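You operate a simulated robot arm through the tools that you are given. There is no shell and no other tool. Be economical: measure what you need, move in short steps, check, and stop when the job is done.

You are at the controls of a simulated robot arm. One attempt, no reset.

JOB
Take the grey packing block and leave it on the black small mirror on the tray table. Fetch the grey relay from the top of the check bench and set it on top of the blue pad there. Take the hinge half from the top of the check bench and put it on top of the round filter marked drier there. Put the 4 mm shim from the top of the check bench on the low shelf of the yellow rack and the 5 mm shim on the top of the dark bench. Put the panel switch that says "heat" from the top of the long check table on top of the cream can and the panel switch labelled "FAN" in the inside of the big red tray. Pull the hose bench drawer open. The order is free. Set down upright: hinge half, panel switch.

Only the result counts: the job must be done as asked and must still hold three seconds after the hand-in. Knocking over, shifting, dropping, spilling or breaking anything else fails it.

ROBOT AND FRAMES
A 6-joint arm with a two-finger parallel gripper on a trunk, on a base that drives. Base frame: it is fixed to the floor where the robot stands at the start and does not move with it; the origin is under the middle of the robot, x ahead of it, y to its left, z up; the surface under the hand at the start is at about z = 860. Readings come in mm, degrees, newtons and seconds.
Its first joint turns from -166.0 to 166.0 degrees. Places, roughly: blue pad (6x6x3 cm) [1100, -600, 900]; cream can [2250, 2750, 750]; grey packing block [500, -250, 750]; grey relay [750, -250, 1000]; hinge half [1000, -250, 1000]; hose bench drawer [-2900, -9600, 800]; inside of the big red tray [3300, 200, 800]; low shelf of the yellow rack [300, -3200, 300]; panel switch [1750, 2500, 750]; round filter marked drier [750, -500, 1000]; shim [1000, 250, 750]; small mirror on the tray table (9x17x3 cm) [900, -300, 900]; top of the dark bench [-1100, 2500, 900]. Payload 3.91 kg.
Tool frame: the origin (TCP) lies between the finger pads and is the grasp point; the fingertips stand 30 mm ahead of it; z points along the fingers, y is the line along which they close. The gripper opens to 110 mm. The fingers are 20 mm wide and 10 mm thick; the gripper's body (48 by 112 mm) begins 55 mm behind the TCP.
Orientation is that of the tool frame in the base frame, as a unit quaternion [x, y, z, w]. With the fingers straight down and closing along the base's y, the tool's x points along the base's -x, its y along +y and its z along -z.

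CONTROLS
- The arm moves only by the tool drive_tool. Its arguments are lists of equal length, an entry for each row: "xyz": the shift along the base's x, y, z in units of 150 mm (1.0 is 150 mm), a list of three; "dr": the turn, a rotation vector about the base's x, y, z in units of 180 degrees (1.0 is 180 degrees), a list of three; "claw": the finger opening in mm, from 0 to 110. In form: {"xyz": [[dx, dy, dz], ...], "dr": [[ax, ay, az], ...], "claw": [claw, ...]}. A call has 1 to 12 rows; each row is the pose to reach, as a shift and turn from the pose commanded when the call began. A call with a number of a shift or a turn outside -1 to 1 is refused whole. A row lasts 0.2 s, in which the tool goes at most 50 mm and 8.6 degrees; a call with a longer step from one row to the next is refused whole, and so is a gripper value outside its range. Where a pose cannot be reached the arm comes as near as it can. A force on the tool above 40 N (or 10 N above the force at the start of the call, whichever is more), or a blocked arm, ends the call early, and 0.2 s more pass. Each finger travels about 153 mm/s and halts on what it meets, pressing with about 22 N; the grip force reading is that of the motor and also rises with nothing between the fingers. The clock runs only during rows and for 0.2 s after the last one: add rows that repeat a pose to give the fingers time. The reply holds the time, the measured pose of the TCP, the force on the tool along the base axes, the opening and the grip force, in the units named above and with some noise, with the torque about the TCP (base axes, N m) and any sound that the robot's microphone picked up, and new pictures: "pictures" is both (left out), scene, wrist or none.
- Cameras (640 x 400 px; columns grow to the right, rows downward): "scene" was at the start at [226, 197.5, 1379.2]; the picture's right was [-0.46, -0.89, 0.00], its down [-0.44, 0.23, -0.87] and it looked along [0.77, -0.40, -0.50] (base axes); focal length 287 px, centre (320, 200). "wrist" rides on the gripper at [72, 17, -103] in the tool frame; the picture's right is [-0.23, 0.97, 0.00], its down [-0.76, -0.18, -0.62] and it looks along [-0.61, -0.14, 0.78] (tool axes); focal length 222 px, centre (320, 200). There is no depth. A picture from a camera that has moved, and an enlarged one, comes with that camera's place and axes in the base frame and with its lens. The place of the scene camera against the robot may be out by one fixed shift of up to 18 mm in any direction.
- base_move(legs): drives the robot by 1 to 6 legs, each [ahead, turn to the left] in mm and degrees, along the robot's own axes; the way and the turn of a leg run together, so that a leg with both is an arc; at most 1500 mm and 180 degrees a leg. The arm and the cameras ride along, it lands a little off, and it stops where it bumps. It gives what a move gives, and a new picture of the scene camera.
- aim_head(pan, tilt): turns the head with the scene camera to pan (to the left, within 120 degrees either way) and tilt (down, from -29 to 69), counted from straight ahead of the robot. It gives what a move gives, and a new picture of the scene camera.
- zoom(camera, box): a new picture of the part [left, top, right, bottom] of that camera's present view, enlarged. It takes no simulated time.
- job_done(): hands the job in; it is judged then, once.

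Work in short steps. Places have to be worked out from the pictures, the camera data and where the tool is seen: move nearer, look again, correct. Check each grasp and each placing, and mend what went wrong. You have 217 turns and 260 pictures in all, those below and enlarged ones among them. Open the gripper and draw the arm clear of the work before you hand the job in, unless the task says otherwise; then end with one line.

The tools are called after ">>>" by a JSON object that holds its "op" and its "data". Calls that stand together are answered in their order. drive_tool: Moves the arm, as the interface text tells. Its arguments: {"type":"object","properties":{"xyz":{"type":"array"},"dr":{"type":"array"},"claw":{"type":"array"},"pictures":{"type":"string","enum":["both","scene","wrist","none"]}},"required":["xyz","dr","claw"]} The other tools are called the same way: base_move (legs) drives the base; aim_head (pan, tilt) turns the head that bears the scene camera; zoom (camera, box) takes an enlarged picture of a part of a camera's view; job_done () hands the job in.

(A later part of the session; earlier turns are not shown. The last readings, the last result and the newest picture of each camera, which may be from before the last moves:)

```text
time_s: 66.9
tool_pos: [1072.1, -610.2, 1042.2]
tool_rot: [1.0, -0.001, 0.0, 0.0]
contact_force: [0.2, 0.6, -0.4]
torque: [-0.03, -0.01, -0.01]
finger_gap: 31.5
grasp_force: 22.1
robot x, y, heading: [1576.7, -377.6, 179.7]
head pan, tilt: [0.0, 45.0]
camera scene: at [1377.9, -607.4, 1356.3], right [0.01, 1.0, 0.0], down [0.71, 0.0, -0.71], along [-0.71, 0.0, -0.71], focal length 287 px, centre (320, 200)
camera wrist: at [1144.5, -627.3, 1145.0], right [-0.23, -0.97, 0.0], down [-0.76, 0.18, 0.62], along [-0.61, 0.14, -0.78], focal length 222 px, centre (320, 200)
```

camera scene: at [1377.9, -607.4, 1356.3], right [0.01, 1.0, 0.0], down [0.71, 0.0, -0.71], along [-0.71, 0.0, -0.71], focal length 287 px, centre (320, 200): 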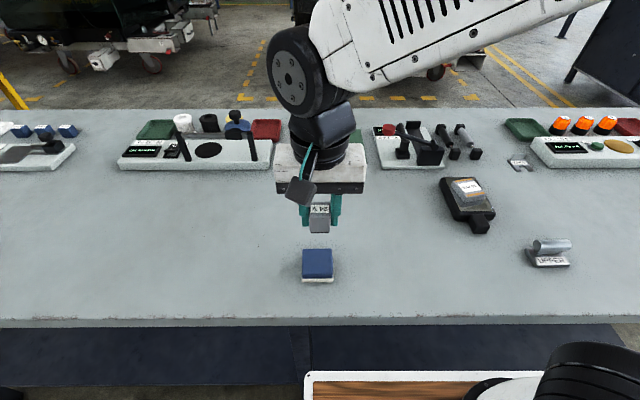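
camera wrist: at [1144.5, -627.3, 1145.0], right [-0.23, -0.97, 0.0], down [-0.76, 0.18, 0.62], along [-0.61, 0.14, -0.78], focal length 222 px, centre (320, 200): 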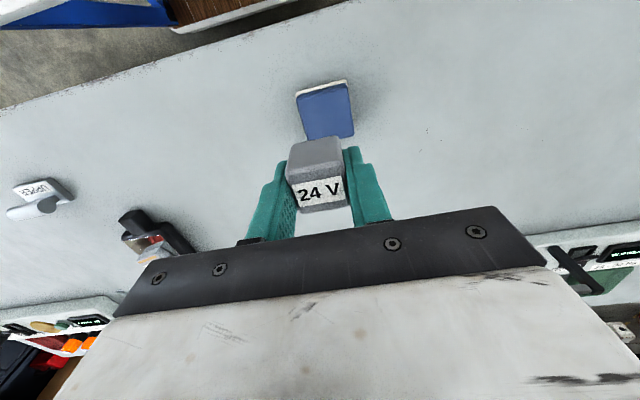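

Pad centre is about (1062,-617), axis-aligned. I'll shift and lower to just above it.

>>> {"op": "drive_tool", "data": {"xyz": [[-0.067, -0.045, -0.25], [-0.067, -0.045, -0.5], [-0.067, -0.045, -0.68]], "dr": [[0, 0, 0], [0, 0, 0], [0, 0, 0]], "claw": [10, 10, 10], "pictures": "wrist"}}

>>> {"op": "zoom", "data": {"camera": "scene", "box": [270, 190, 370, 290]}}

```text
time_s: 67.7
tool_pos: [1061.3, -616.3, 940.8]
tool_rot: [1.0, -0.002, 0.0, -0.001]
contact_force: [0.0, -0.3, -0.6]
torque: [0.0, 0.01, 0.0]
finger_gap: 31.4
grasp_force: 21.9
robot x, y, heading: [1577.7, -376.3, 179.6]
head pan, tilt: [0.0, 45.0]
camera wrist: at [1134.1, -633.9, 1043.7], right [-0.23, -0.97, 0.0], down [-0.76, 0.18, 0.62], along [-0.61, 0.14, -0.78], focal length 222 px, centre (320, 200)
```

wrist: 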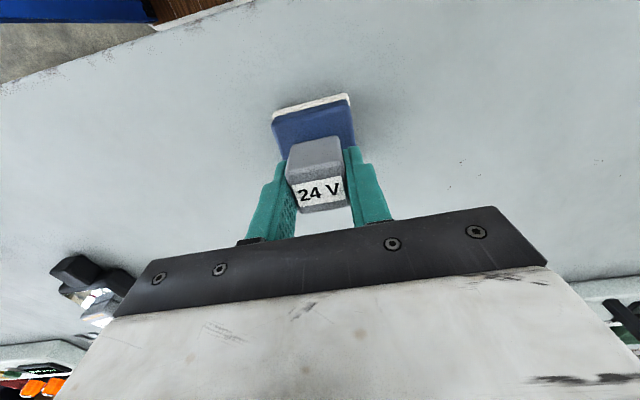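

```text
4.00 times, centred on (320, 240) of scene
camera zoom: at [1378.2, -607.5, 1356.3], right [0.01, 1.0, 0.0], down [0.71, 0.0, -0.71], along [-0.71, 0.0, -0.71], focal length 1149 px, centre (320, 40)
```

zoom: 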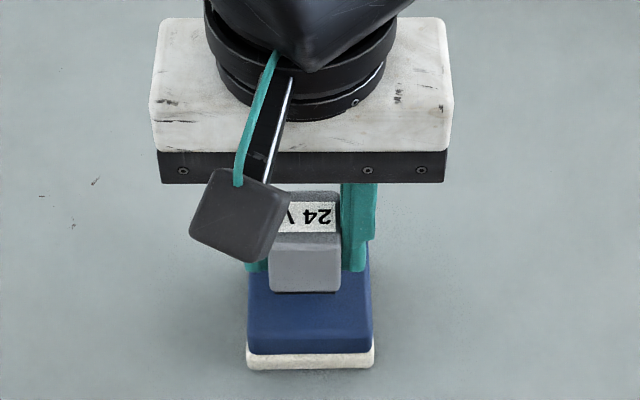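

Centred. I'll lower gently to contact.

>>> {"op": "drive_tool", "data": {"xyz": [[0, 0, -0.05], [0, 0, -0.08], [0, 0, -0.1], [0, 0, -0.115], [0, 0, -0.13]], "dr": [[0, 0, 0], [0, 0, 0], [0, 0, 0], [0, 0, 0], [0, 0, 0]], "claw": [10, 10, 10, 10, 10], "pictures": "none"}}

>>> {"op": "zoom", "data": {"camera": "scene", "box": [270, 190, 370, 290]}}

```text
time_s: 68.9
tool_pos: [1061.3, -615.3, 922.7]
tool_rot: [1.0, -0.001, -0.001, 0.002]
contact_force: [-0.6, -0.1, 19.9]
torque: [0.04, 0.01, 0.03]
finger_gap: 31.7
grasp_force: 21.6
robot x, y, heading: [1576.6, -376.5, 179.8]
head pan, tilt: [0.0, 45.0]
```

```text
4.00 times, centred on (320, 240) of scene
camera zoom: at [1378.5, -607.3, 1356.4], right [0.01, 1.0, 0.0], down [0.71, 0.0, -0.71], along [-0.71, 0.0, -0.71], focal length 1149 px, centre (320, 40)
```

zoom: 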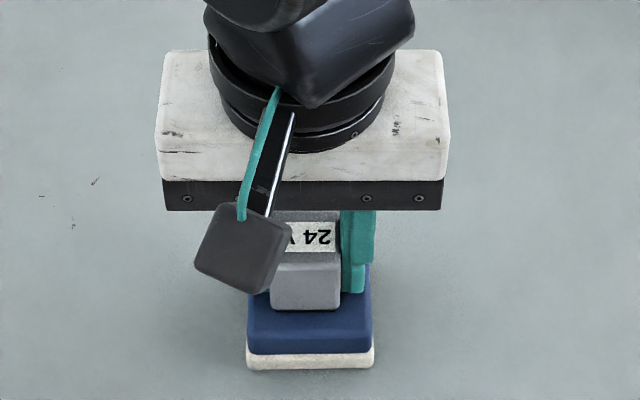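

Contact made. I'll release and rise.

>>> {"op": "drive_tool", "data": {"xyz": [[0, 0, 0.007], [0, 0, 0.007], [0, 0, 0.007], [0, 0, 0.25], [0, 0, 0.55], [-0.1, 0.1, 0.8]], "dr": [[0, 0, 0], [0, 0, 0], [0, 0, 0], [0, 0, 0], [0, 0, 0], [0, 0, 0]], "claw": [10, 65, 65, 65, 65, 65], "pictures": "wrist"}}

>>> {"op": "zoom", "data": {"camera": "scene", "box": [250, 190, 370, 290]}}

>>> {"op": "zoom", "data": {"camera": "scene", "box": [500, 220, 600, 280]}}

```text
time_s: 70.3
tool_pos: [1045.7, -600.7, 1041.2]
tool_rot: [1.0, -0.002, 0.001, -0.001]
contact_force: [0.8, -0.3, -0.6]
torque: [0.01, -0.02, 0.0]
finger_gap: 64.9
grasp_force: 0.0
robot x, y, heading: [1573.2, -375.6, 179.6]
head pan, tilt: [0.0, 45.0]
camera wrist: at [1118.7, -617.8, 1145.4], right [-0.23, -0.97, 0.0], down [-0.76, 0.18, 0.62], along [-0.61, 0.14, -0.78], focal length 222 px, centre (320, 200)
```

wrist: 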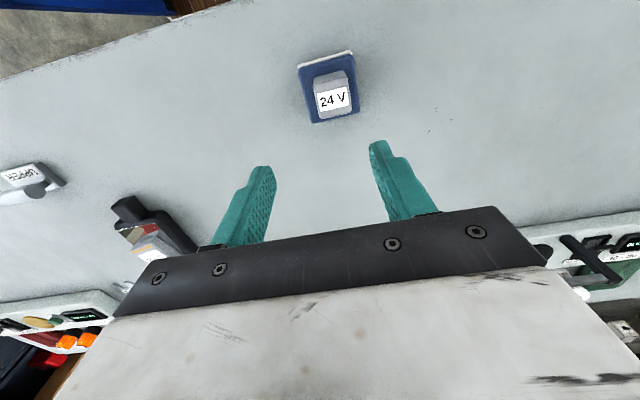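

```text
4.00 times, centred on (310, 240) of scene
camera zoom: at [1377.9, -607.8, 1356.2], right [0.01, 1.0, 0.0], down [0.71, 0.0, -0.71], along [-0.71, 0.0, -0.71], focal length 1149 px, centre (360, 40)
```

zoom: 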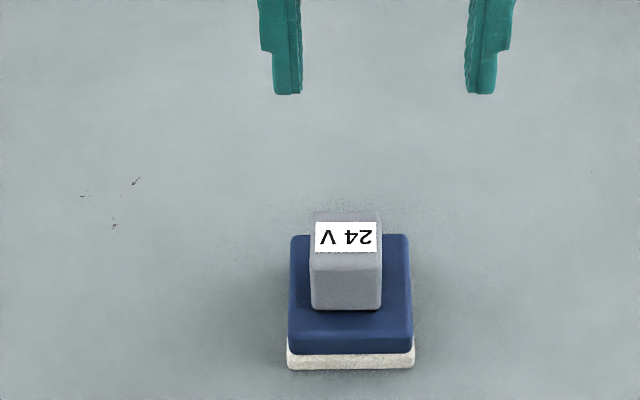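

```text
6.40 times, centred on (550, 250) of scene
camera zoom: at [1377.9, -607.8, 1356.2], right [0.01, 1.0, 0.0], down [0.71, 0.0, -0.71], along [-0.71, 0.0, -0.71], focal length 1839 px, centre (-1152, -120)
```

zoom: 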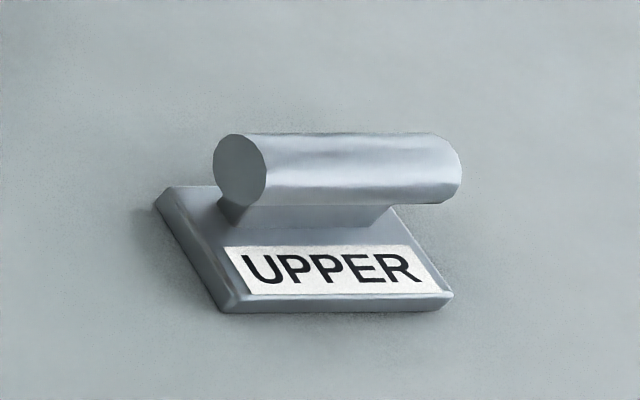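

The relay sits on the pad. Next is the hinge half ("UPPER") at about (1035,-158); I'll travel there.

>>> {"op": "drive_tool", "data": {"xyz": [[0, 0.32, 0], [0, 0.64, 0], [0, 0.96, 0]], "dr": [[0, 0, 0], [0, 0, 0], [0, 0, 0]], "claw": [80, 80, 80], "pictures": "none"}}

>>> {"op": "drive_tool", "data": {"xyz": [[0, 0.32, 0], [0, 0.64, 0], [0, 0.96, 0]], "dr": [[0, 0, 0], [0, 0, 0], [0, 0, 0]], "claw": [80, 80, 80], "pictures": "none"}}

>>> {"op": "drive_tool", "data": {"xyz": [[0, 0.32, 0], [0, 0.64, 0], [0, 0.93, 0]], "dr": [[0, 0, 0], [0, 0, 0], [0, 0, 0]], "claw": [80, 80, 80], "pictures": "wrist"}}

>>> {"op": "zoom", "data": {"camera": "wrist", "box": [260, 60, 400, 180]}}

```text
time_s: 71.1
tool_pos: [1045.9, -455.8, 1042.4]
tool_rot: [1.0, -0.001, 0.001, 0.0]
contact_force: [-0.2, -0.2, -0.2]
torque: [-0.01, -0.03, 0.0]
finger_gap: 79.7
grasp_force: 0.1
robot x, y, heading: [1573.0, -374.3, 179.7]
head pan, tilt: [0.0, 45.0]
```

```text
time_s: 71.9
tool_pos: [1046.9, -313.5, 1042.9]
tool_rot: [1.0, -0.001, -0.001, 0.0]
contact_force: [-1.1, -0.9, 0.0]
torque: [0.01, 0.0, 0.01]
finger_gap: 80.0
grasp_force: 0.0
robot x, y, heading: [1579.4, -378.0, 179.9]
head pan, tilt: [0.0, 45.0]
```

```text
time_s: 72.7
tool_pos: [1047.8, -174.8, 1040.9]
tool_rot: [1.0, 0.0, 0.0, 0.001]
contact_force: [0.3, -0.3, 0.3]
torque: [0.02, 0.0, -0.02]
finger_gap: 80.3
grasp_force: 0.1
robot x, y, heading: [1575.1, -374.3, 179.7]
head pan, tilt: [0.0, 45.0]
camera wrist: at [1119.8, -191.3, 1144.9], right [-0.23, -0.97, 0.0], down [-0.76, 0.18, 0.62], along [-0.61, 0.14, -0.78], focal length 222 px, centre (320, 200)
```

wrist: 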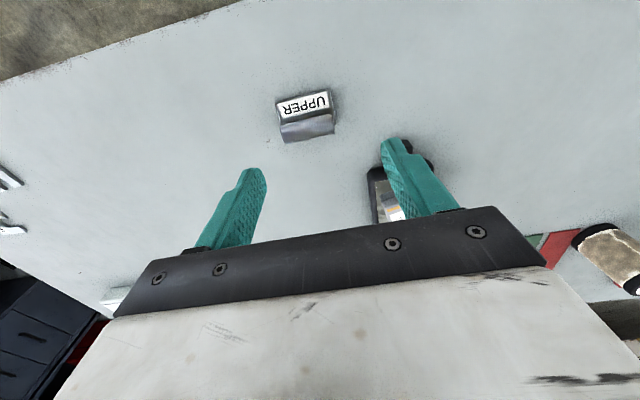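

```text
3.33 times, centred on (330, 120) of wrist
camera zoom: at [1119.8, -191.3, 1144.9], right [-0.23, -0.97, 0.0], down [-0.76, 0.18, 0.62], along [-0.61, 0.14, -0.78], focal length 740 px, centre (287, 467)
```

zoom: 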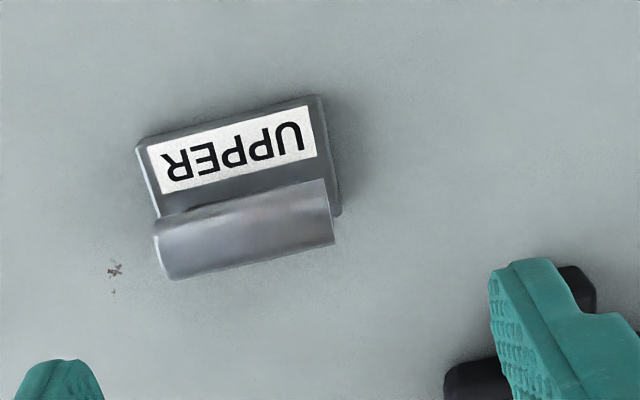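

The cylinder lies along y, 60 mm long, centred about (1025,-156). I'll grip it by its ends: first move over it and lower partway.

>>> {"op": "drive_tool", "data": {"xyz": [[-0.1, 0.08, -0.2], [-0.152, 0.125, -0.45], [-0.152, 0.125, -0.65]], "dr": [[0, 0, 0], [0, 0, 0], [0, 0, 0]], "claw": [85, 85, 85], "pictures": "wrist"}}

>>> {"op": "zoom", "data": {"camera": "scene", "box": [500, 200, 600, 280]}}

```text
time_s: 73.5
tool_pos: [1023.6, -155.0, 943.4]
tool_rot: [1.0, -0.001, 0.0, 0.0]
contact_force: [0.3, 0.5, 1.0]
torque: [0.0, 0.02, -0.02]
finger_gap: 85.0
grasp_force: 0.1
robot x, y, heading: [1572.9, -378.2, 179.5]
head pan, tilt: [0.0, 45.0]
camera wrist: at [1096.2, -172.2, 1046.8], right [-0.23, -0.97, 0.0], down [-0.76, 0.18, 0.62], along [-0.61, 0.14, -0.78], focal length 222 px, centre (320, 200)
```

wrist: 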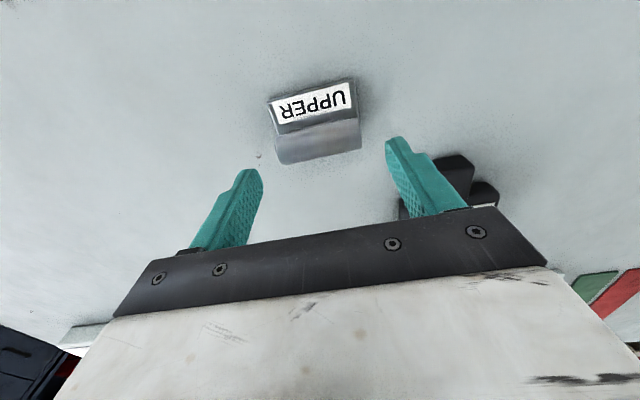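

```text
5.00 times, centred on (550, 240) of scene
camera zoom: at [1378.4, -607.6, 1356.3], right [0.01, 1.0, 0.0], down [0.71, 0.0, -0.71], along [-0.71, 0.0, -0.71], focal length 1437 px, centre (-830, 0)
```

zoom: 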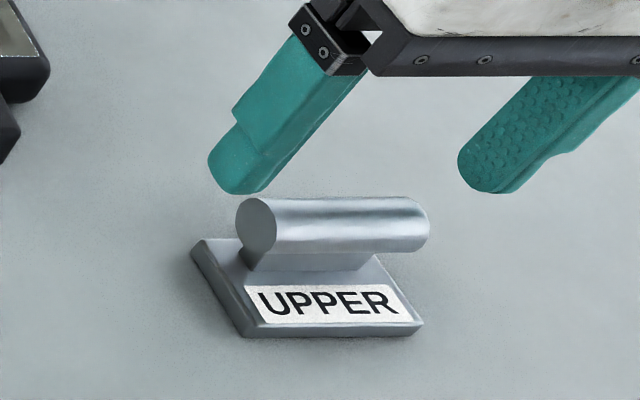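

Alignment looks right. I'll descend to TCP z≈900 and close on the cylinder ends.

>>> {"op": "drive_tool", "data": {"xyz": [[0, 0, -0.15], [0, 0, -0.287], [0, 0, -0.287], [0, 0, -0.287], [0, 0, -0.287]], "dr": [[0, 0, 0], [0, 0, 0], [0, 0, 0], [0, 0, 0], [0, 0, 0]], "claw": [85, 85, 40, 40, 40], "pictures": "wrist"}}

>>> {"op": "zoom", "data": {"camera": "scene", "box": [500, 200, 600, 280]}}

```text
time_s: 74.7
tool_pos: [1021.8, -155.3, 900.6]
tool_rot: [1.0, -0.001, 0.001, 0.0]
contact_force: [-0.1, 0.1, 0.4]
torque: [0.03, 0.09, -0.02]
finger_gap: 59.8
grasp_force: 22.3
robot x, y, heading: [1576.4, -377.5, 179.7]
head pan, tilt: [0.0, 45.0]
camera wrist: at [1095.6, -172.2, 1004.1], right [-0.23, -0.97, 0.0], down [-0.76, 0.18, 0.62], along [-0.61, 0.14, -0.78], focal length 222 px, centre (320, 200)
```

wrist: 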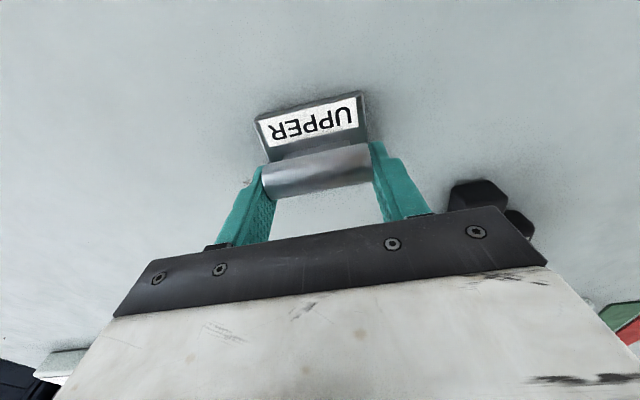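

```text
5.00 times, centred on (550, 240) of scene
camera zoom: at [1378.0, -607.4, 1356.2], right [0.01, 1.0, 0.0], down [0.71, 0.0, -0.71], along [-0.71, 0.0, -0.71], focal length 1437 px, centre (-830, 0)
```

zoom: 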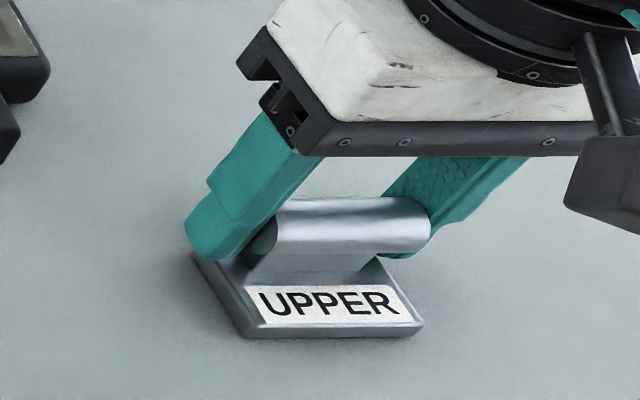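

Gripped on the cylinder (59.8 mm). I'll lift and carry it toward the drier filter at about (708,-622).

>>> {"op": "drive_tool", "data": {"xyz": [[0, 0, 0.33], [0, 0, 0.66], [0, 0, 0.98], [-0.12, -0.3, 0.98], [-0.24, -0.6, 0.98], [-0.36, -0.9, 0.98]], "dr": [[0, 0, 0], [0, 0, 0], [0, 0, 0], [0, 0, 0], [0, 0, 0], [0, 0, 0]], "claw": [40, 40, 40, 40, 40, 40], "pictures": "wrist"}}

>>> {"op": "drive_tool", "data": {"xyz": [[-0.12, -0.3, 0.05], [-0.24, -0.6, 0.1], [-0.36, -0.9, 0.2]], "dr": [[0, 0, 0], [0, 0, 0], [0, 0, 0]], "claw": [40, 40, 40], "pictures": "none"}}

>>> {"op": "drive_tool", "data": {"xyz": [[-0.12, -0.3, 0.05], [-0.24, -0.6, 0.1], [-0.36, -0.9, 0.1]], "dr": [[0, 0, 0], [0, 0, 0], [0, 0, 0]], "claw": [40, 40, 40], "pictures": "both"}}

```text
time_s: 76.1
tool_pos: [969.7, -289.9, 1047.6]
tool_rot: [1.0, -0.001, -0.001, 0.0]
contact_force: [-0.2, 0.7, -3.0]
torque: [-0.01, 0.05, 0.01]
finger_gap: 59.8
grasp_force: 21.5
robot x, y, heading: [1574.3, -376.3, 179.9]
head pan, tilt: [0.0, 45.0]
camera wrist: at [1042.1, -307.5, 1151.1], right [-0.23, -0.97, 0.0], down [-0.76, 0.18, 0.62], along [-0.61, 0.14, -0.78], focal length 222 px, centre (320, 200)
```

wrist: 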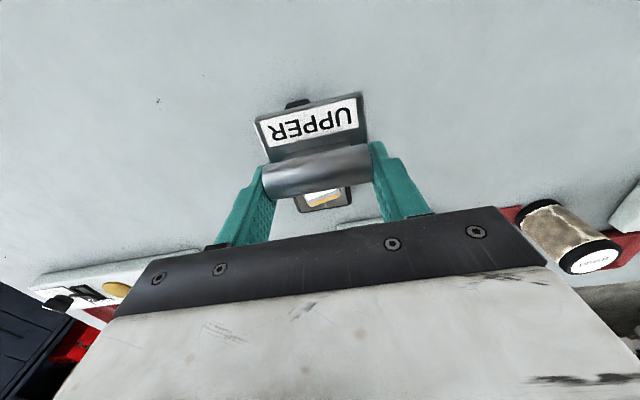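

```text
refused: row 3 steps farther than a row can; nothing moved
```

```text
time_s: 76.9
tool_pos: [914.0, -424.6, 1063.5]
tool_rot: [1.0, -0.002, 0.001, 0.0]
contact_force: [0.0, 0.6, -2.8]
torque: [-0.03, 0.03, 0.02]
finger_gap: 59.8
grasp_force: 21.4
robot x, y, heading: [1577.6, -374.3, 179.9]
head pan, tilt: [0.0, 45.0]
camera scene: at [1378.1, -607.2, 1356.3], right [0.01, 1.0, 0.0], down [0.71, 0.0, -0.71], along [-0.71, 0.0, -0.71], focal length 287 px, centre (320, 200)
camera wrist: at [987.4, -442.0, 1166.2], right [-0.23, -0.97, 0.0], down [-0.76, 0.18, 0.62], along [-0.61, 0.14, -0.78], focal length 222 px, centre (320, 200)
```

scene: 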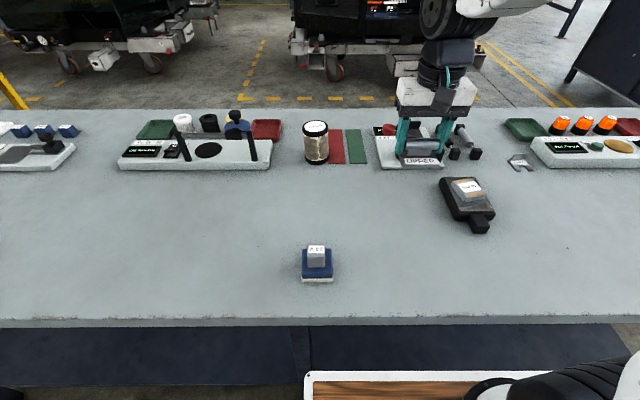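
wrist: 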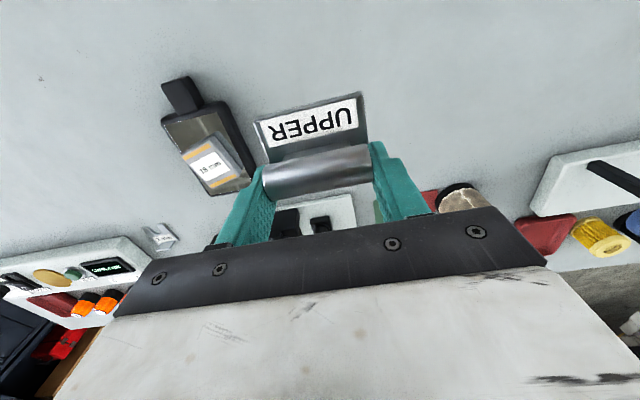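

>>> {"op": "drive_tool", "data": {"xyz": [[-0.1, -0.29, 0.05], [-0.2, -0.58, 0.1], [-0.3, -0.87, 0.15], [-0.4, -1, 0.2], [-0.55, -1, 0.2]], "dr": [[0, 0, 0], [0, 0, 0], [0, 0, 0], [0, 0, 0], [0, 0, 0]], "claw": [40, 40, 40, 40, 40], "pictures": "both"}}

```text
time_s: 78.1
tool_pos: [832.8, -575.1, 1092.5]
tool_rot: [1.0, -0.001, 0.001, -0.001]
contact_force: [0.1, 0.3, -2.6]
torque: [-0.01, 0.04, -0.02]
finger_gap: 59.9
grasp_force: 21.9
robot x, y, heading: [1569.7, -376.0, 179.5]
head pan, tilt: [0.0, 45.0]
camera scene: at [1378.2, -607.6, 1356.2], right [0.01, 1.0, 0.0], down [0.71, 0.0, -0.71], along [-0.71, 0.0, -0.71], focal length 287 px, centre (320, 200)
camera wrist: at [905.5, -593.0, 1195.6], right [-0.23, -0.97, 0.0], down [-0.76, 0.18, 0.62], along [-0.61, 0.14, -0.78], focal length 222 px, centre (320, 200)
```

scene: 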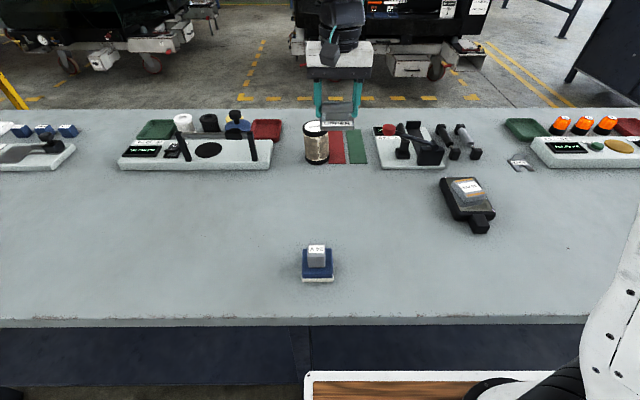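
wrist: 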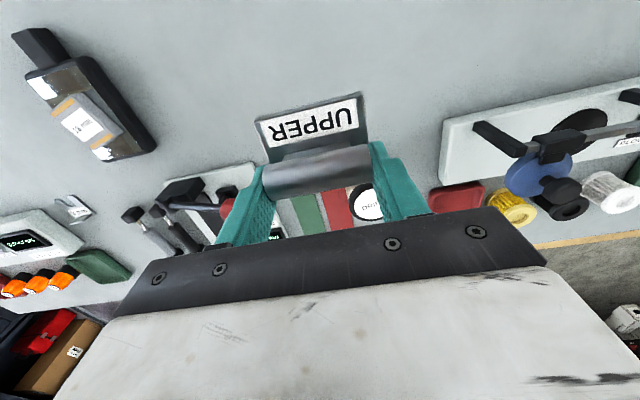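

Filter top centre is about (692,-617). I'll move almost above it and look.

>>> {"op": "drive_tool", "data": {"xyz": [[-0.2, -0.1, 0], [-0.4, -0.2, -0.05], [-0.6, -0.28, -0.1], [-0.75, -0.28, -0.15]], "dr": [[0, 0, 0], [0, 0, 0], [0, 0, 0], [0, 0, 0]], "claw": [40, 40, 40, 40], "pictures": "wrist"}}

>>> {"op": "zoom", "data": {"camera": "wrist", "box": [220, 60, 420, 220]}}

>>> {"op": "zoom", "data": {"camera": "scene", "box": [270, 60, 390, 180]}}

```text
time_s: 79.1
tool_pos: [721.2, -617.2, 1071.0]
tool_rot: [1.0, 0.0, 0.0, 0.0]
contact_force: [0.5, -0.3, -2.9]
torque: [0.0, 0.01, -0.03]
finger_gap: 59.7
grasp_force: 22.0
robot x, y, heading: [1574.4, -381.4, 179.8]
head pan, tilt: [0.0, 45.0]
camera wrist: at [793.7, -633.4, 1173.7], right [-0.23, -0.97, 0.0], down [-0.76, 0.18, 0.62], along [-0.61, 0.14, -0.78], focal length 222 px, centre (320, 200)
```

wrist: 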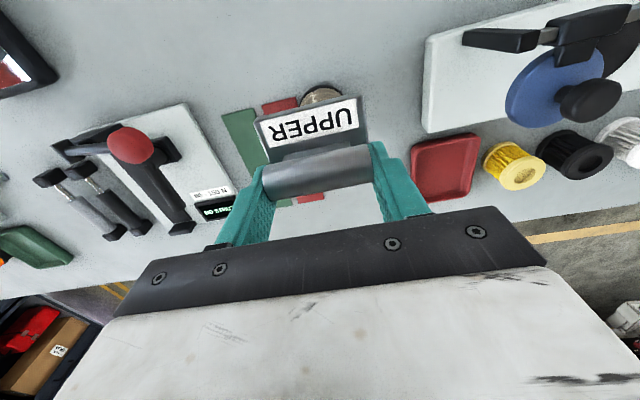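

```text
2.50 times, centred on (320, 140) of wrist
camera zoom: at [793.7, -633.4, 1173.7], right [-0.23, -0.97, 0.0], down [-0.76, 0.18, 0.62], along [-0.61, 0.14, -0.78], focal length 555 px, centre (320, 350)
```

zoom: 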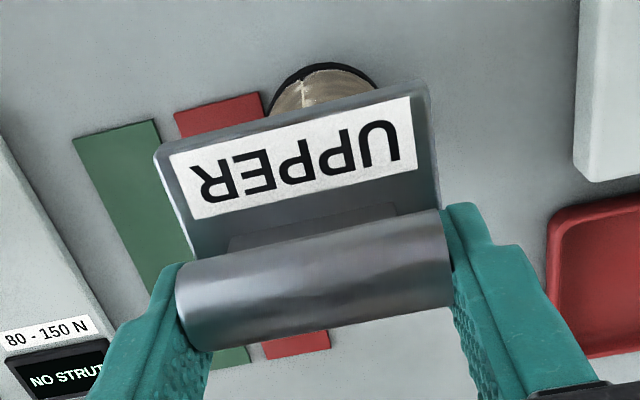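

```text
3.33 times, centred on (330, 120) of scene
camera zoom: at [1378.2, -607.6, 1356.3], right [0.01, 1.0, 0.0], down [0.71, 0.0, -0.71], along [-0.71, 0.0, -0.71], focal length 958 px, centre (287, 467)
```

zoom: 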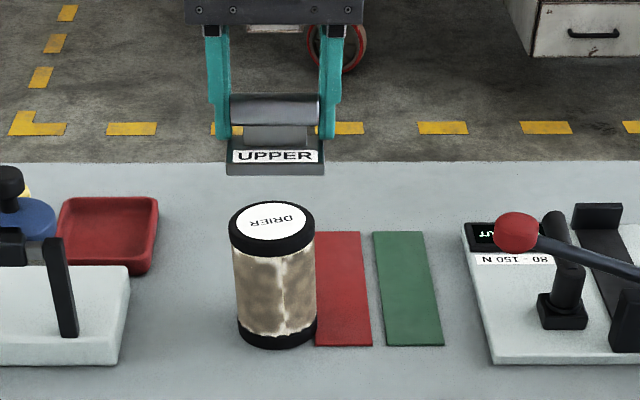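

Filter centre works out to about (697,-618), radius 35, top z≈948. I'll position above it and lower to about 10 mm clear.

>>> {"op": "drive_tool", "data": {"xyz": [[-0.2, -0.01, 0], [-0.2, -0.01, -0.2], [-0.2, -0.01, -0.45]], "dr": [[0, 0, 0], [0, 0, 0], [0, 0, 0]], "claw": [40, 40, 40], "pictures": "wrist"}}

>>> {"op": "zoom", "data": {"camera": "scene", "box": [270, 60, 390, 180]}}

```text
time_s: 79.9
tool_pos: [691.3, -618.3, 1002.5]
tool_rot: [1.0, -0.001, 0.0, 0.0]
contact_force: [0.9, -0.2, 3.4]
torque: [0.24, -0.04, -0.04]
finger_gap: 59.8
grasp_force: 22.0
robot x, y, heading: [1579.8, -375.3, 179.7]
head pan, tilt: [0.0, 45.0]
camera wrist: at [763.6, -635.4, 1106.2], right [-0.23, -0.97, 0.0], down [-0.76, 0.18, 0.62], along [-0.61, 0.14, -0.78], focal length 222 px, centre (320, 200)
```

wrist: 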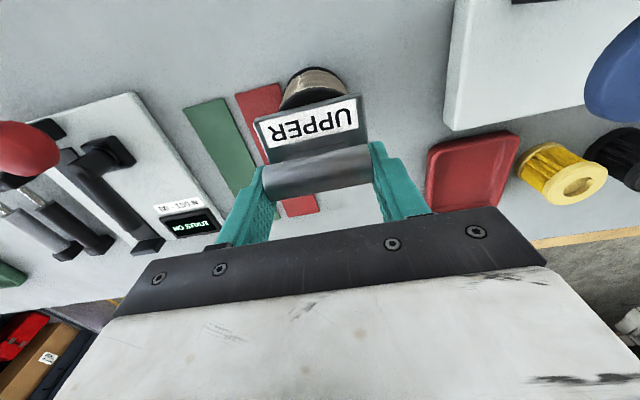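

```text
3.33 times, centred on (330, 120) of scene
camera zoom: at [1378.1, -607.6, 1356.3], right [0.01, 1.0, 0.0], down [0.71, 0.0, -0.71], along [-0.71, 0.0, -0.71], focal length 958 px, centre (287, 467)
```

zoom: 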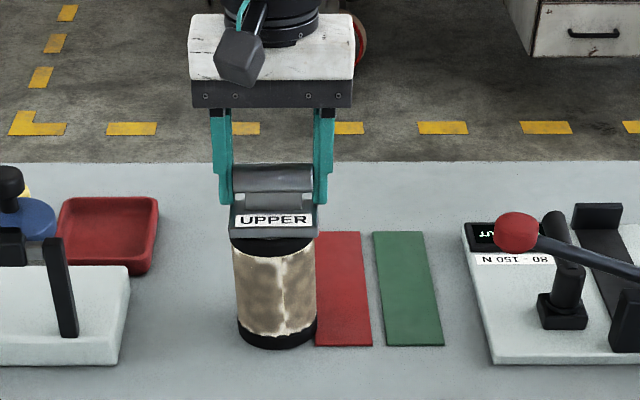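

Contact has begun (force z rose from -3 to +3). I'll lower 2–3 mm more to confirm it.

>>> {"op": "drive_tool", "data": {"xyz": [[0, 0, -0.01], [0, 0, -0.02]], "dr": [[0, 0, 0], [0, 0, 0]], "claw": [40, 40], "pictures": "none"}}

>>> {"op": "zoom", "data": {"camera": "scene", "box": [290, 90, 350, 150]}}

```text
time_s: 80.5
tool_pos: [690.7, -616.5, 1003.4]
tool_rot: [1.0, -0.001, -0.001, -0.001]
contact_force: [1.9, 1.9, 28.7]
torque: [1.05, -0.47, -0.04]
finger_gap: 59.8
grasp_force: 22.0
robot x, y, heading: [1575.4, -379.9, 179.8]
head pan, tilt: [0.0, 45.0]
```

```text
6.67 times, centred on (320, 120) of scene
camera zoom: at [1379.1, -607.2, 1356.5], right [0.01, 1.0, 0.0], down [0.71, 0.0, -0.71], along [-0.71, 0.0, -0.71], focal length 1915 px, centre (320, 733)
```

zoom: 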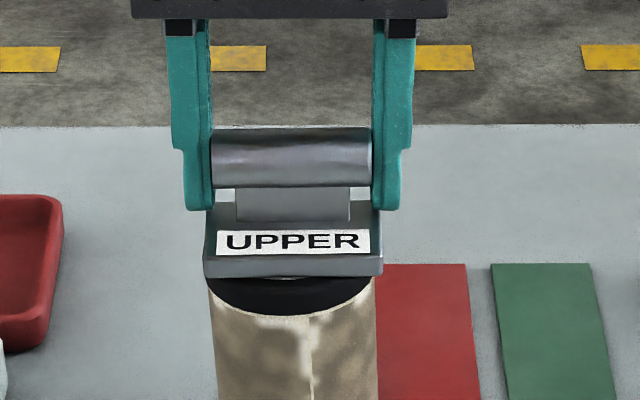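

Firm contact. I'll ease up 1 mm, open slowly and rise.

>>> {"op": "drive_tool", "data": {"xyz": [[0, 0, 0.012], [0, 0, 0.012], [0, 0, 0.012], [0, 0, 0.012], [0, 0, 0.012]], "dr": [[0, 0, 0], [0, 0, 0], [0, 0, 0], [0, 0, 0], [0, 0, 0]], "claw": [40, 63, 70, 85, 85], "pictures": "wrist"}}

>>> {"op": "zoom", "data": {"camera": "scene", "box": [290, 90, 350, 150]}}

```text
time_s: 81.7
tool_pos: [692.4, -618.1, 1002.7]
tool_rot: [1.0, -0.001, 0.001, 0.0]
contact_force: [-0.8, -0.4, 26.8]
torque: [0.97, -0.07, 0.0]
finger_gap: 84.6
grasp_force: 0.1
robot x, y, heading: [1577.2, -380.0, 179.8]
head pan, tilt: [0.0, 45.0]
camera wrist: at [764.0, -635.5, 1105.5], right [-0.23, -0.97, 0.0], down [-0.76, 0.18, 0.62], along [-0.61, 0.14, -0.78], focal length 222 px, centre (320, 200)
```

wrist: 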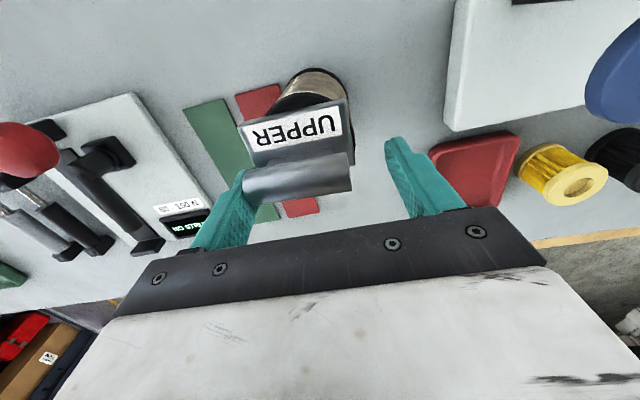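

```text
6.67 times, centred on (320, 120) of scene
camera zoom: at [1378.9, -607.4, 1356.4], right [0.01, 1.0, 0.0], down [0.71, 0.0, -0.71], along [-0.71, 0.0, -0.71], focal length 1915 px, centre (320, 733)
```

zoom: 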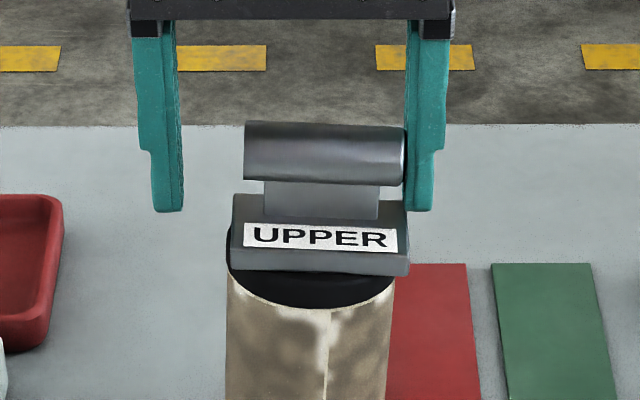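

The +y fingertip is pressing on the plate and dragged the hinge and filter about 8 mm sideways. I'll rise straight up to unload and inspect.

>>> {"op": "drive_tool", "data": {"xyz": [[0, 0, 0.03], [0, 0, 0.1], [0, 0, 0.3], [0, 0, 0.5]], "dr": [[0, 0, 0], [0, 0, 0], [0, 0, 0], [0, 0, 0]], "claw": [85, 85, 85, 85], "pictures": "wrist"}}

>>> {"op": "zoom", "data": {"camera": "scene", "box": [270, 60, 390, 180]}}

>>> {"op": "zoom", "data": {"camera": "wrist", "box": [230, 40, 390, 180]}}

```text
time_s: 82.7
tool_pos: [689.9, -618.4, 1077.4]
tool_rot: [1.0, 0.0, 0.001, -0.001]
contact_force: [1.0, 0.3, -0.2]
torque: [-0.02, 0.04, -0.02]
finger_gap: 85.1
grasp_force: 0.1
robot x, y, heading: [1577.9, -378.6, 179.9]
head pan, tilt: [0.0, 45.0]
camera wrist: at [762.6, -635.9, 1180.3], right [-0.23, -0.97, 0.0], down [-0.76, 0.18, 0.62], along [-0.61, 0.14, -0.78], focal length 222 px, centre (320, 200)
```

wrist: 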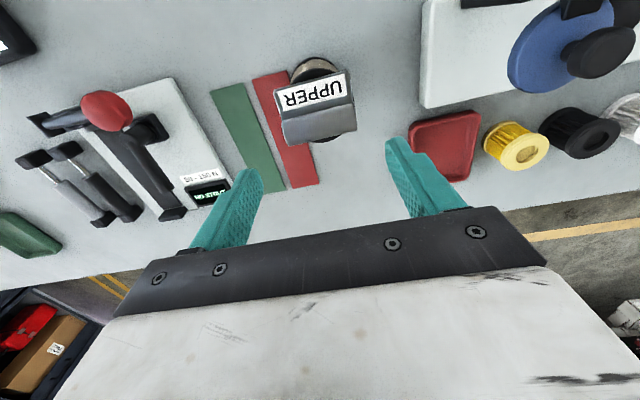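

```text
3.33 times, centred on (330, 120) of scene
camera zoom: at [1377.8, -607.7, 1356.2], right [0.01, 1.0, 0.0], down [0.71, 0.0, -0.71], along [-0.71, 0.0, -0.71], focal length 958 px, centre (287, 467)
```

zoom: 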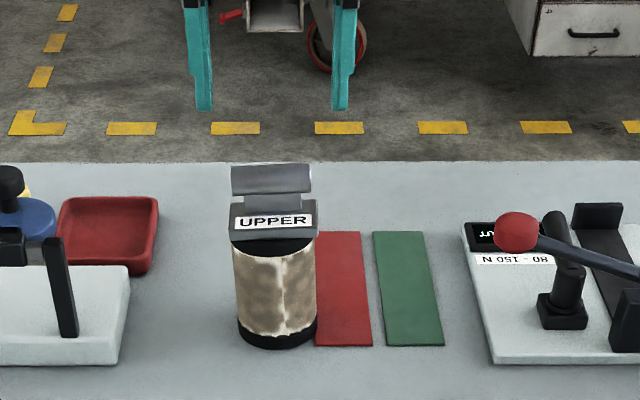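

```text
2.86 times, centred on (310, 110) of wrist
camera zoom: at [762.6, -635.9, 1180.3], right [-0.23, -0.97, 0.0], down [-0.76, 0.18, 0.62], along [-0.61, 0.14, -0.78], focal length 635 px, centre (349, 457)
```

zoom: 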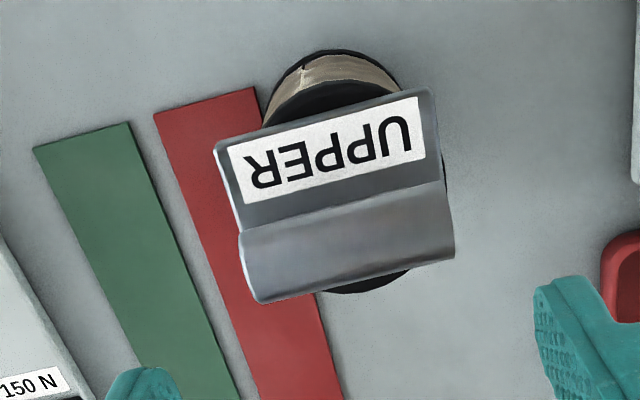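

The filter tilted and settled back where it was, and the hinge rests flat and upright on it. I'll retract high and reposition the base to reach the 5 mm shim.

>>> {"op": "drive_tool", "data": {"xyz": [[0, 0, 0.3], [0.15, 0.15, 0.5], [0.3, 0.3, 0.7], [0.45, 0.45, 0.9], [0.65, 0.65, 1], [0.85, 0.85, 1], [1, 1, 1]], "dr": [[0, 0, 0], [0, 0, 0], [0, 0, 0], [0, 0, 0], [0, 0, 0], [0, 0, 0], [0, 0, 0]], "claw": [60, 60, 60, 60, 60, 60, 60], "pictures": "none"}}

>>> {"op": "base_move", "data": {"legs": [[-130, 0], [0, -90], [530, 0], [0, 90], [100, 0]]}}

```text
time_s: 84.3
tool_pos: [840.4, -468.3, 1225.5]
tool_rot: [1.0, 0.0, 0.001, -0.001]
contact_force: [-0.2, 0.0, -0.9]
torque: [-0.02, 0.01, 0.01]
finger_gap: 59.9
grasp_force: 0.0
robot x, y, heading: [1572.2, -375.3, 179.6]
head pan, tilt: [0.0, 45.0]
```

```text
time_s: 96.7
tool_pos: [879.0, 56.2, 1226.5]
tool_rot: [1.0, 0.003, 0.0, 0.0]
contact_force: [0.5, 1.0, -0.2]
torque: [0.03, 0.0, 0.01]
finger_gap: 59.8
grasp_force: 0.1
robot x, y, heading: [1611.4, 152.4, -180.0]
head pan, tilt: [0.0, 45.0]
camera scene: at [1415.3, -78.6, 1356.2], right [0.0, 1.0, 0.0], down [0.71, 0.0, -0.71], along [-0.71, 0.0, -0.71], focal length 287 px, centre (320, 200)
```

scene: 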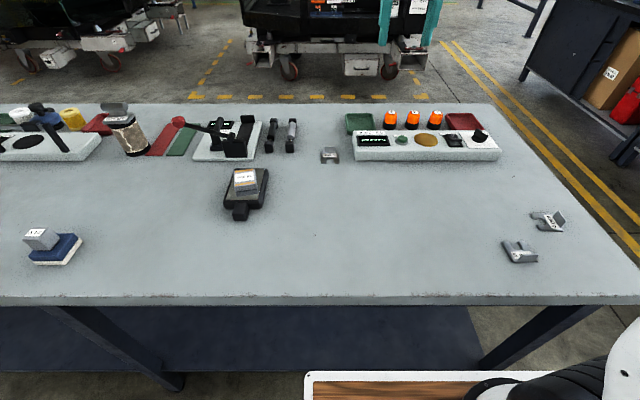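

The 5 mm shim is at about (1065,328). I'll move above it.

>>> {"op": "drive_tool", "data": {"xyz": [[0.15, 0.24, -0.15], [0.3, 0.48, -0.3], [0.45, 0.72, -0.45], [0.6, 0.9, -0.6]], "dr": [[0, 0, 0], [0, 0, 0], [0, 0, 0], [0, 0, 0]], "claw": [60, 60, 60, 60], "pictures": "none"}}

>>> {"op": "drive_tool", "data": {"xyz": [[0.15, 0.24, -0.15], [0.3, 0.48, -0.3], [0.45, 0.72, -0.45], [0.6, 0.87, -0.6]], "dr": [[0, 0, 0], [0, 0, 0], [0, 0, 0], [0, 0, 0]], "claw": [60, 60, 60, 60], "pictures": "wrist"}}

>>> {"op": "zoom", "data": {"camera": "wrist", "box": [240, 60, 400, 180]}}

>>> {"op": "zoom", "data": {"camera": "scene", "box": [480, 190, 580, 280]}}

```text
time_s: 97.7
tool_pos: [967.3, 190.6, 1136.4]
tool_rot: [1.0, 0.004, 0.0, 0.0]
contact_force: [1.2, -0.1, 0.5]
torque: [0.0, 0.01, 0.01]
finger_gap: 60.1
grasp_force: 0.0
robot x, y, heading: [1610.8, 152.9, -179.7]
head pan, tilt: [0.0, 45.0]
```

```text
time_s: 98.7
tool_pos: [1059.1, 322.4, 1046.4]
tool_rot: [1.0, 0.004, 0.001, 0.0]
contact_force: [-0.5, 0.0, -0.6]
torque: [0.0, -0.01, 0.02]
finger_gap: 59.8
grasp_force: 0.1
robot x, y, heading: [1612.0, 153.6, -180.0]
head pan, tilt: [0.0, 45.0]
camera wrist: at [1131.2, 305.6, 1149.2], right [-0.22, -0.98, 0.0], down [-0.76, 0.17, 0.62], along [-0.61, 0.14, -0.78], focal length 222 px, centre (320, 200)
```

wrist: 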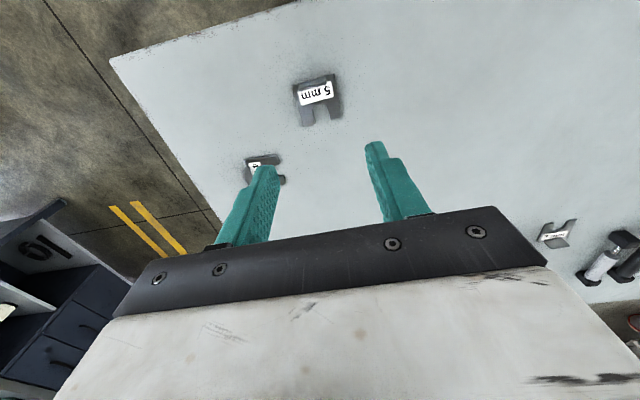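

```text
3.33 times, centred on (320, 120) of wrist
camera zoom: at [1131.2, 305.6, 1149.2], right [-0.22, -0.98, 0.0], down [-0.76, 0.17, 0.62], along [-0.61, 0.14, -0.78], focal length 740 px, centre (320, 467)
```

zoom: 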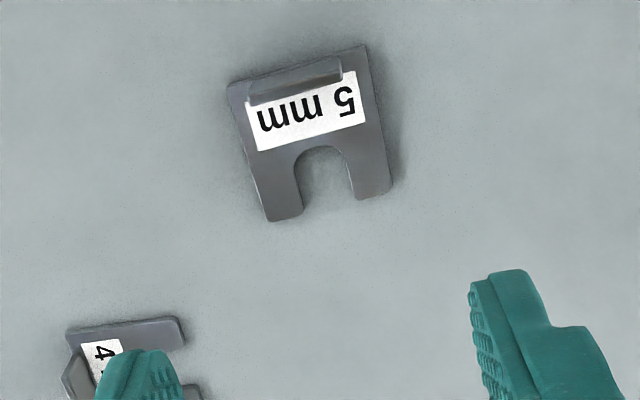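

```text
4.44 times, centred on (530, 235) of scene
camera zoom: at [1415.4, -78.7, 1356.2], right [0.0, 1.0, 0.0], down [0.71, 0.0, -0.71], along [-0.71, 0.0, -0.71], focal length 1277 px, centre (-613, 44)
```

zoom: 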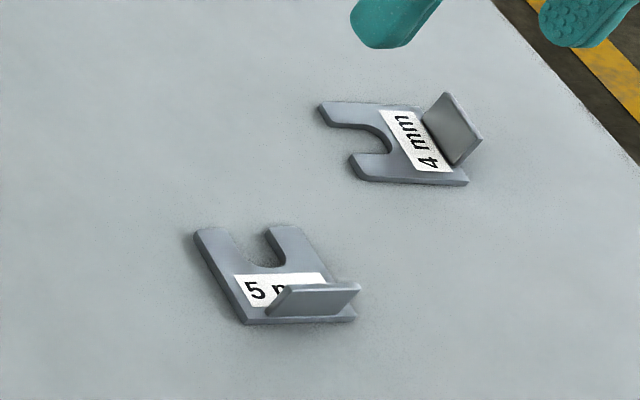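

The 5 mm shim's plate spans x 1032–1082, y 300–350, with the tab standing at x≈1078, y≈326. I'll yaw 90° so the fingers close along x on the tab, then check.

>>> {"op": "drive_tool", "data": {"xyz": [[0.02, 0, 0], [0.04, 0, 0], [0.06, 0, 0], [0.08, 0, 0], [0.1, 0, -0.1], [0.126, 0.02, -0.2], [0.126, 0.024, -0.3], [0.126, 0.024, -0.4], [0.126, 0.024, -0.45], [0.126, 0.024, -0.5], [0.126, 0.024, -0.55]], "dr": [[0, 0, -0.0455], [0, 0, -0.091], [0, 0, -0.1365], [0, 0, -0.182], [0, 0, -0.2275], [0, 0, -0.273], [0, 0, -0.3185], [0, 0, -0.364], [0, 0, -0.4095], [0, 0, -0.455], [0, 0, -0.5]], "claw": [50, 50, 50, 50, 50, 50, 50, 50, 50, 50, 50], "pictures": "wrist"}}

>>> {"op": "zoom", "data": {"camera": "scene", "box": [470, 190, 570, 280]}}

```text
time_s: 101.1
tool_pos: [1078.5, 324.8, 962.7]
tool_rot: [0.709, -0.706, 0.002, -0.001]
contact_force: [-0.3, 0.1, 0.1]
torque: [-0.01, 0.01, 0.0]
finger_gap: 49.9
grasp_force: 0.0
robot x, y, heading: [1609.8, 154.0, -179.9]
head pan, tilt: [0.0, 45.0]
camera wrist: at [1060.9, 252.6, 1067.1], right [-0.97, 0.22, 0.0], down [0.17, 0.76, 0.62], along [0.14, 0.61, -0.78], focal length 222 px, centre (320, 200)
```

wrist: 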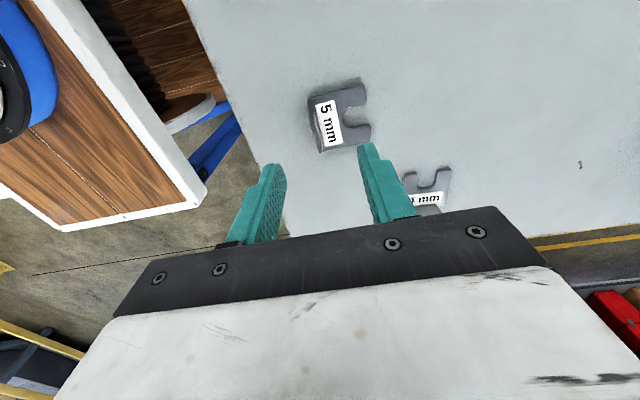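

```text
4.44 times, centred on (520, 235) of scene
camera zoom: at [1415.5, -78.6, 1356.3], right [0.0, 1.0, 0.0], down [0.71, 0.0, -0.71], along [-0.71, 0.0, -0.71], focal length 1277 px, centre (-569, 44)
```

zoom: 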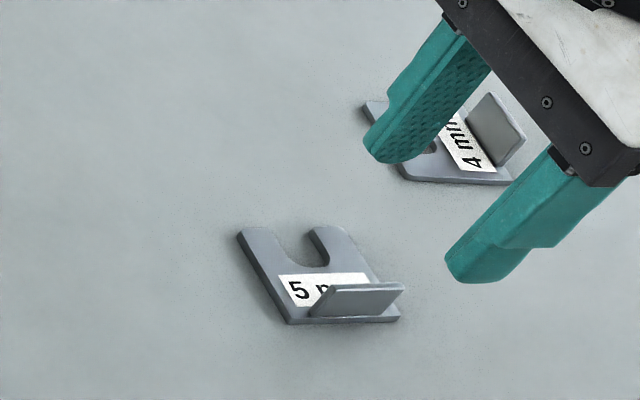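

>>> {"op": "zoom", "data": {"camera": "wrist", "box": [270, 60, 400, 180]}}

```text
3.33 times, centred on (335, 120) of wrist
camera zoom: at [1060.9, 252.6, 1067.1], right [-0.97, 0.22, 0.0], down [0.17, 0.76, 0.62], along [0.14, 0.61, -0.78], focal length 740 px, centre (270, 467)
```

zoom: 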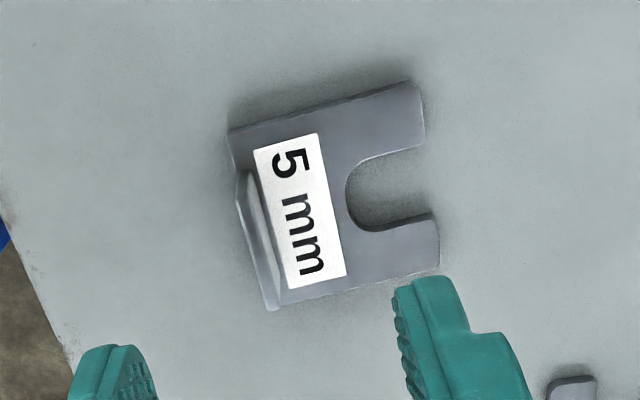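

The tab is at about (1080,326). I'll descend and close.

>>> {"op": "drive_tool", "data": {"xyz": [[0.01, 0.005, -0.25], [0.01, 0.005, -0.425], [0.01, 0.005, -0.425], [0.01, 0.005, -0.425], [0.01, 0.005, -0.425]], "dr": [[0, 0, 0], [0, 0, 0], [0, 0, 0], [0, 0, 0], [0, 0, 0]], "claw": [50, 50, 0, 0, 0], "pictures": "wrist"}}

>>> {"op": "zoom", "data": {"camera": "scene", "box": [470, 190, 570, 280]}}

```text
time_s: 102.3
tool_pos: [1078.0, 325.9, 899.7]
tool_rot: [0.709, -0.706, 0.0, 0.0]
contact_force: [0.3, -0.1, 0.2]
torque: [0.03, 0.01, -0.02]
finger_gap: 3.5
grasp_force: 21.8
robot x, y, heading: [1612.4, 148.9, -179.9]
head pan, tilt: [0.0, 45.0]
camera wrist: at [1062.3, 253.5, 1003.3], right [-0.98, 0.22, 0.0], down [0.17, 0.76, 0.62], along [0.14, 0.61, -0.78], focal length 222 px, centre (320, 200)
```

wrist: 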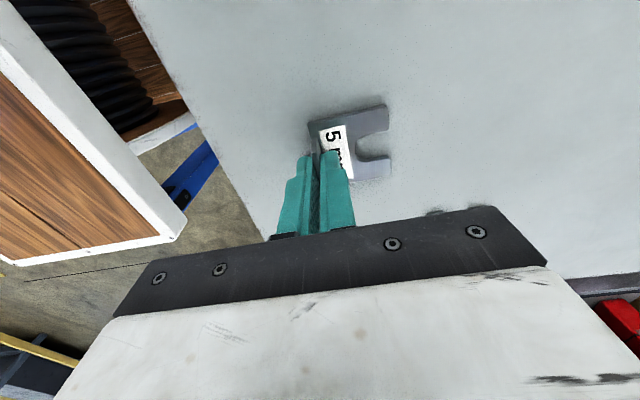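

```text
4.44 times, centred on (520, 235) of scene
camera zoom: at [1415.4, -78.6, 1356.2], right [0.0, 1.0, 0.0], down [0.71, 0.0, -0.71], along [-0.71, 0.0, -0.71], focal length 1277 px, centre (-569, 44)
```

zoom: 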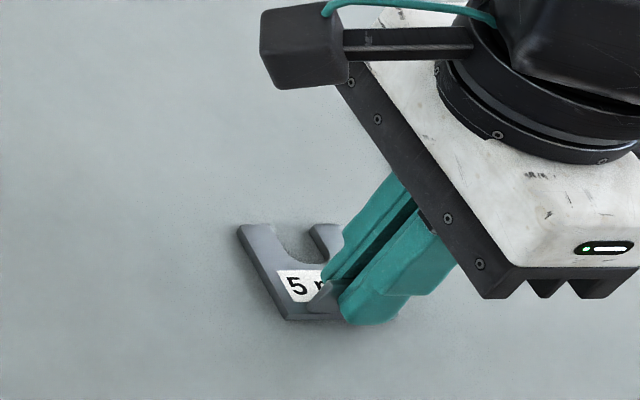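

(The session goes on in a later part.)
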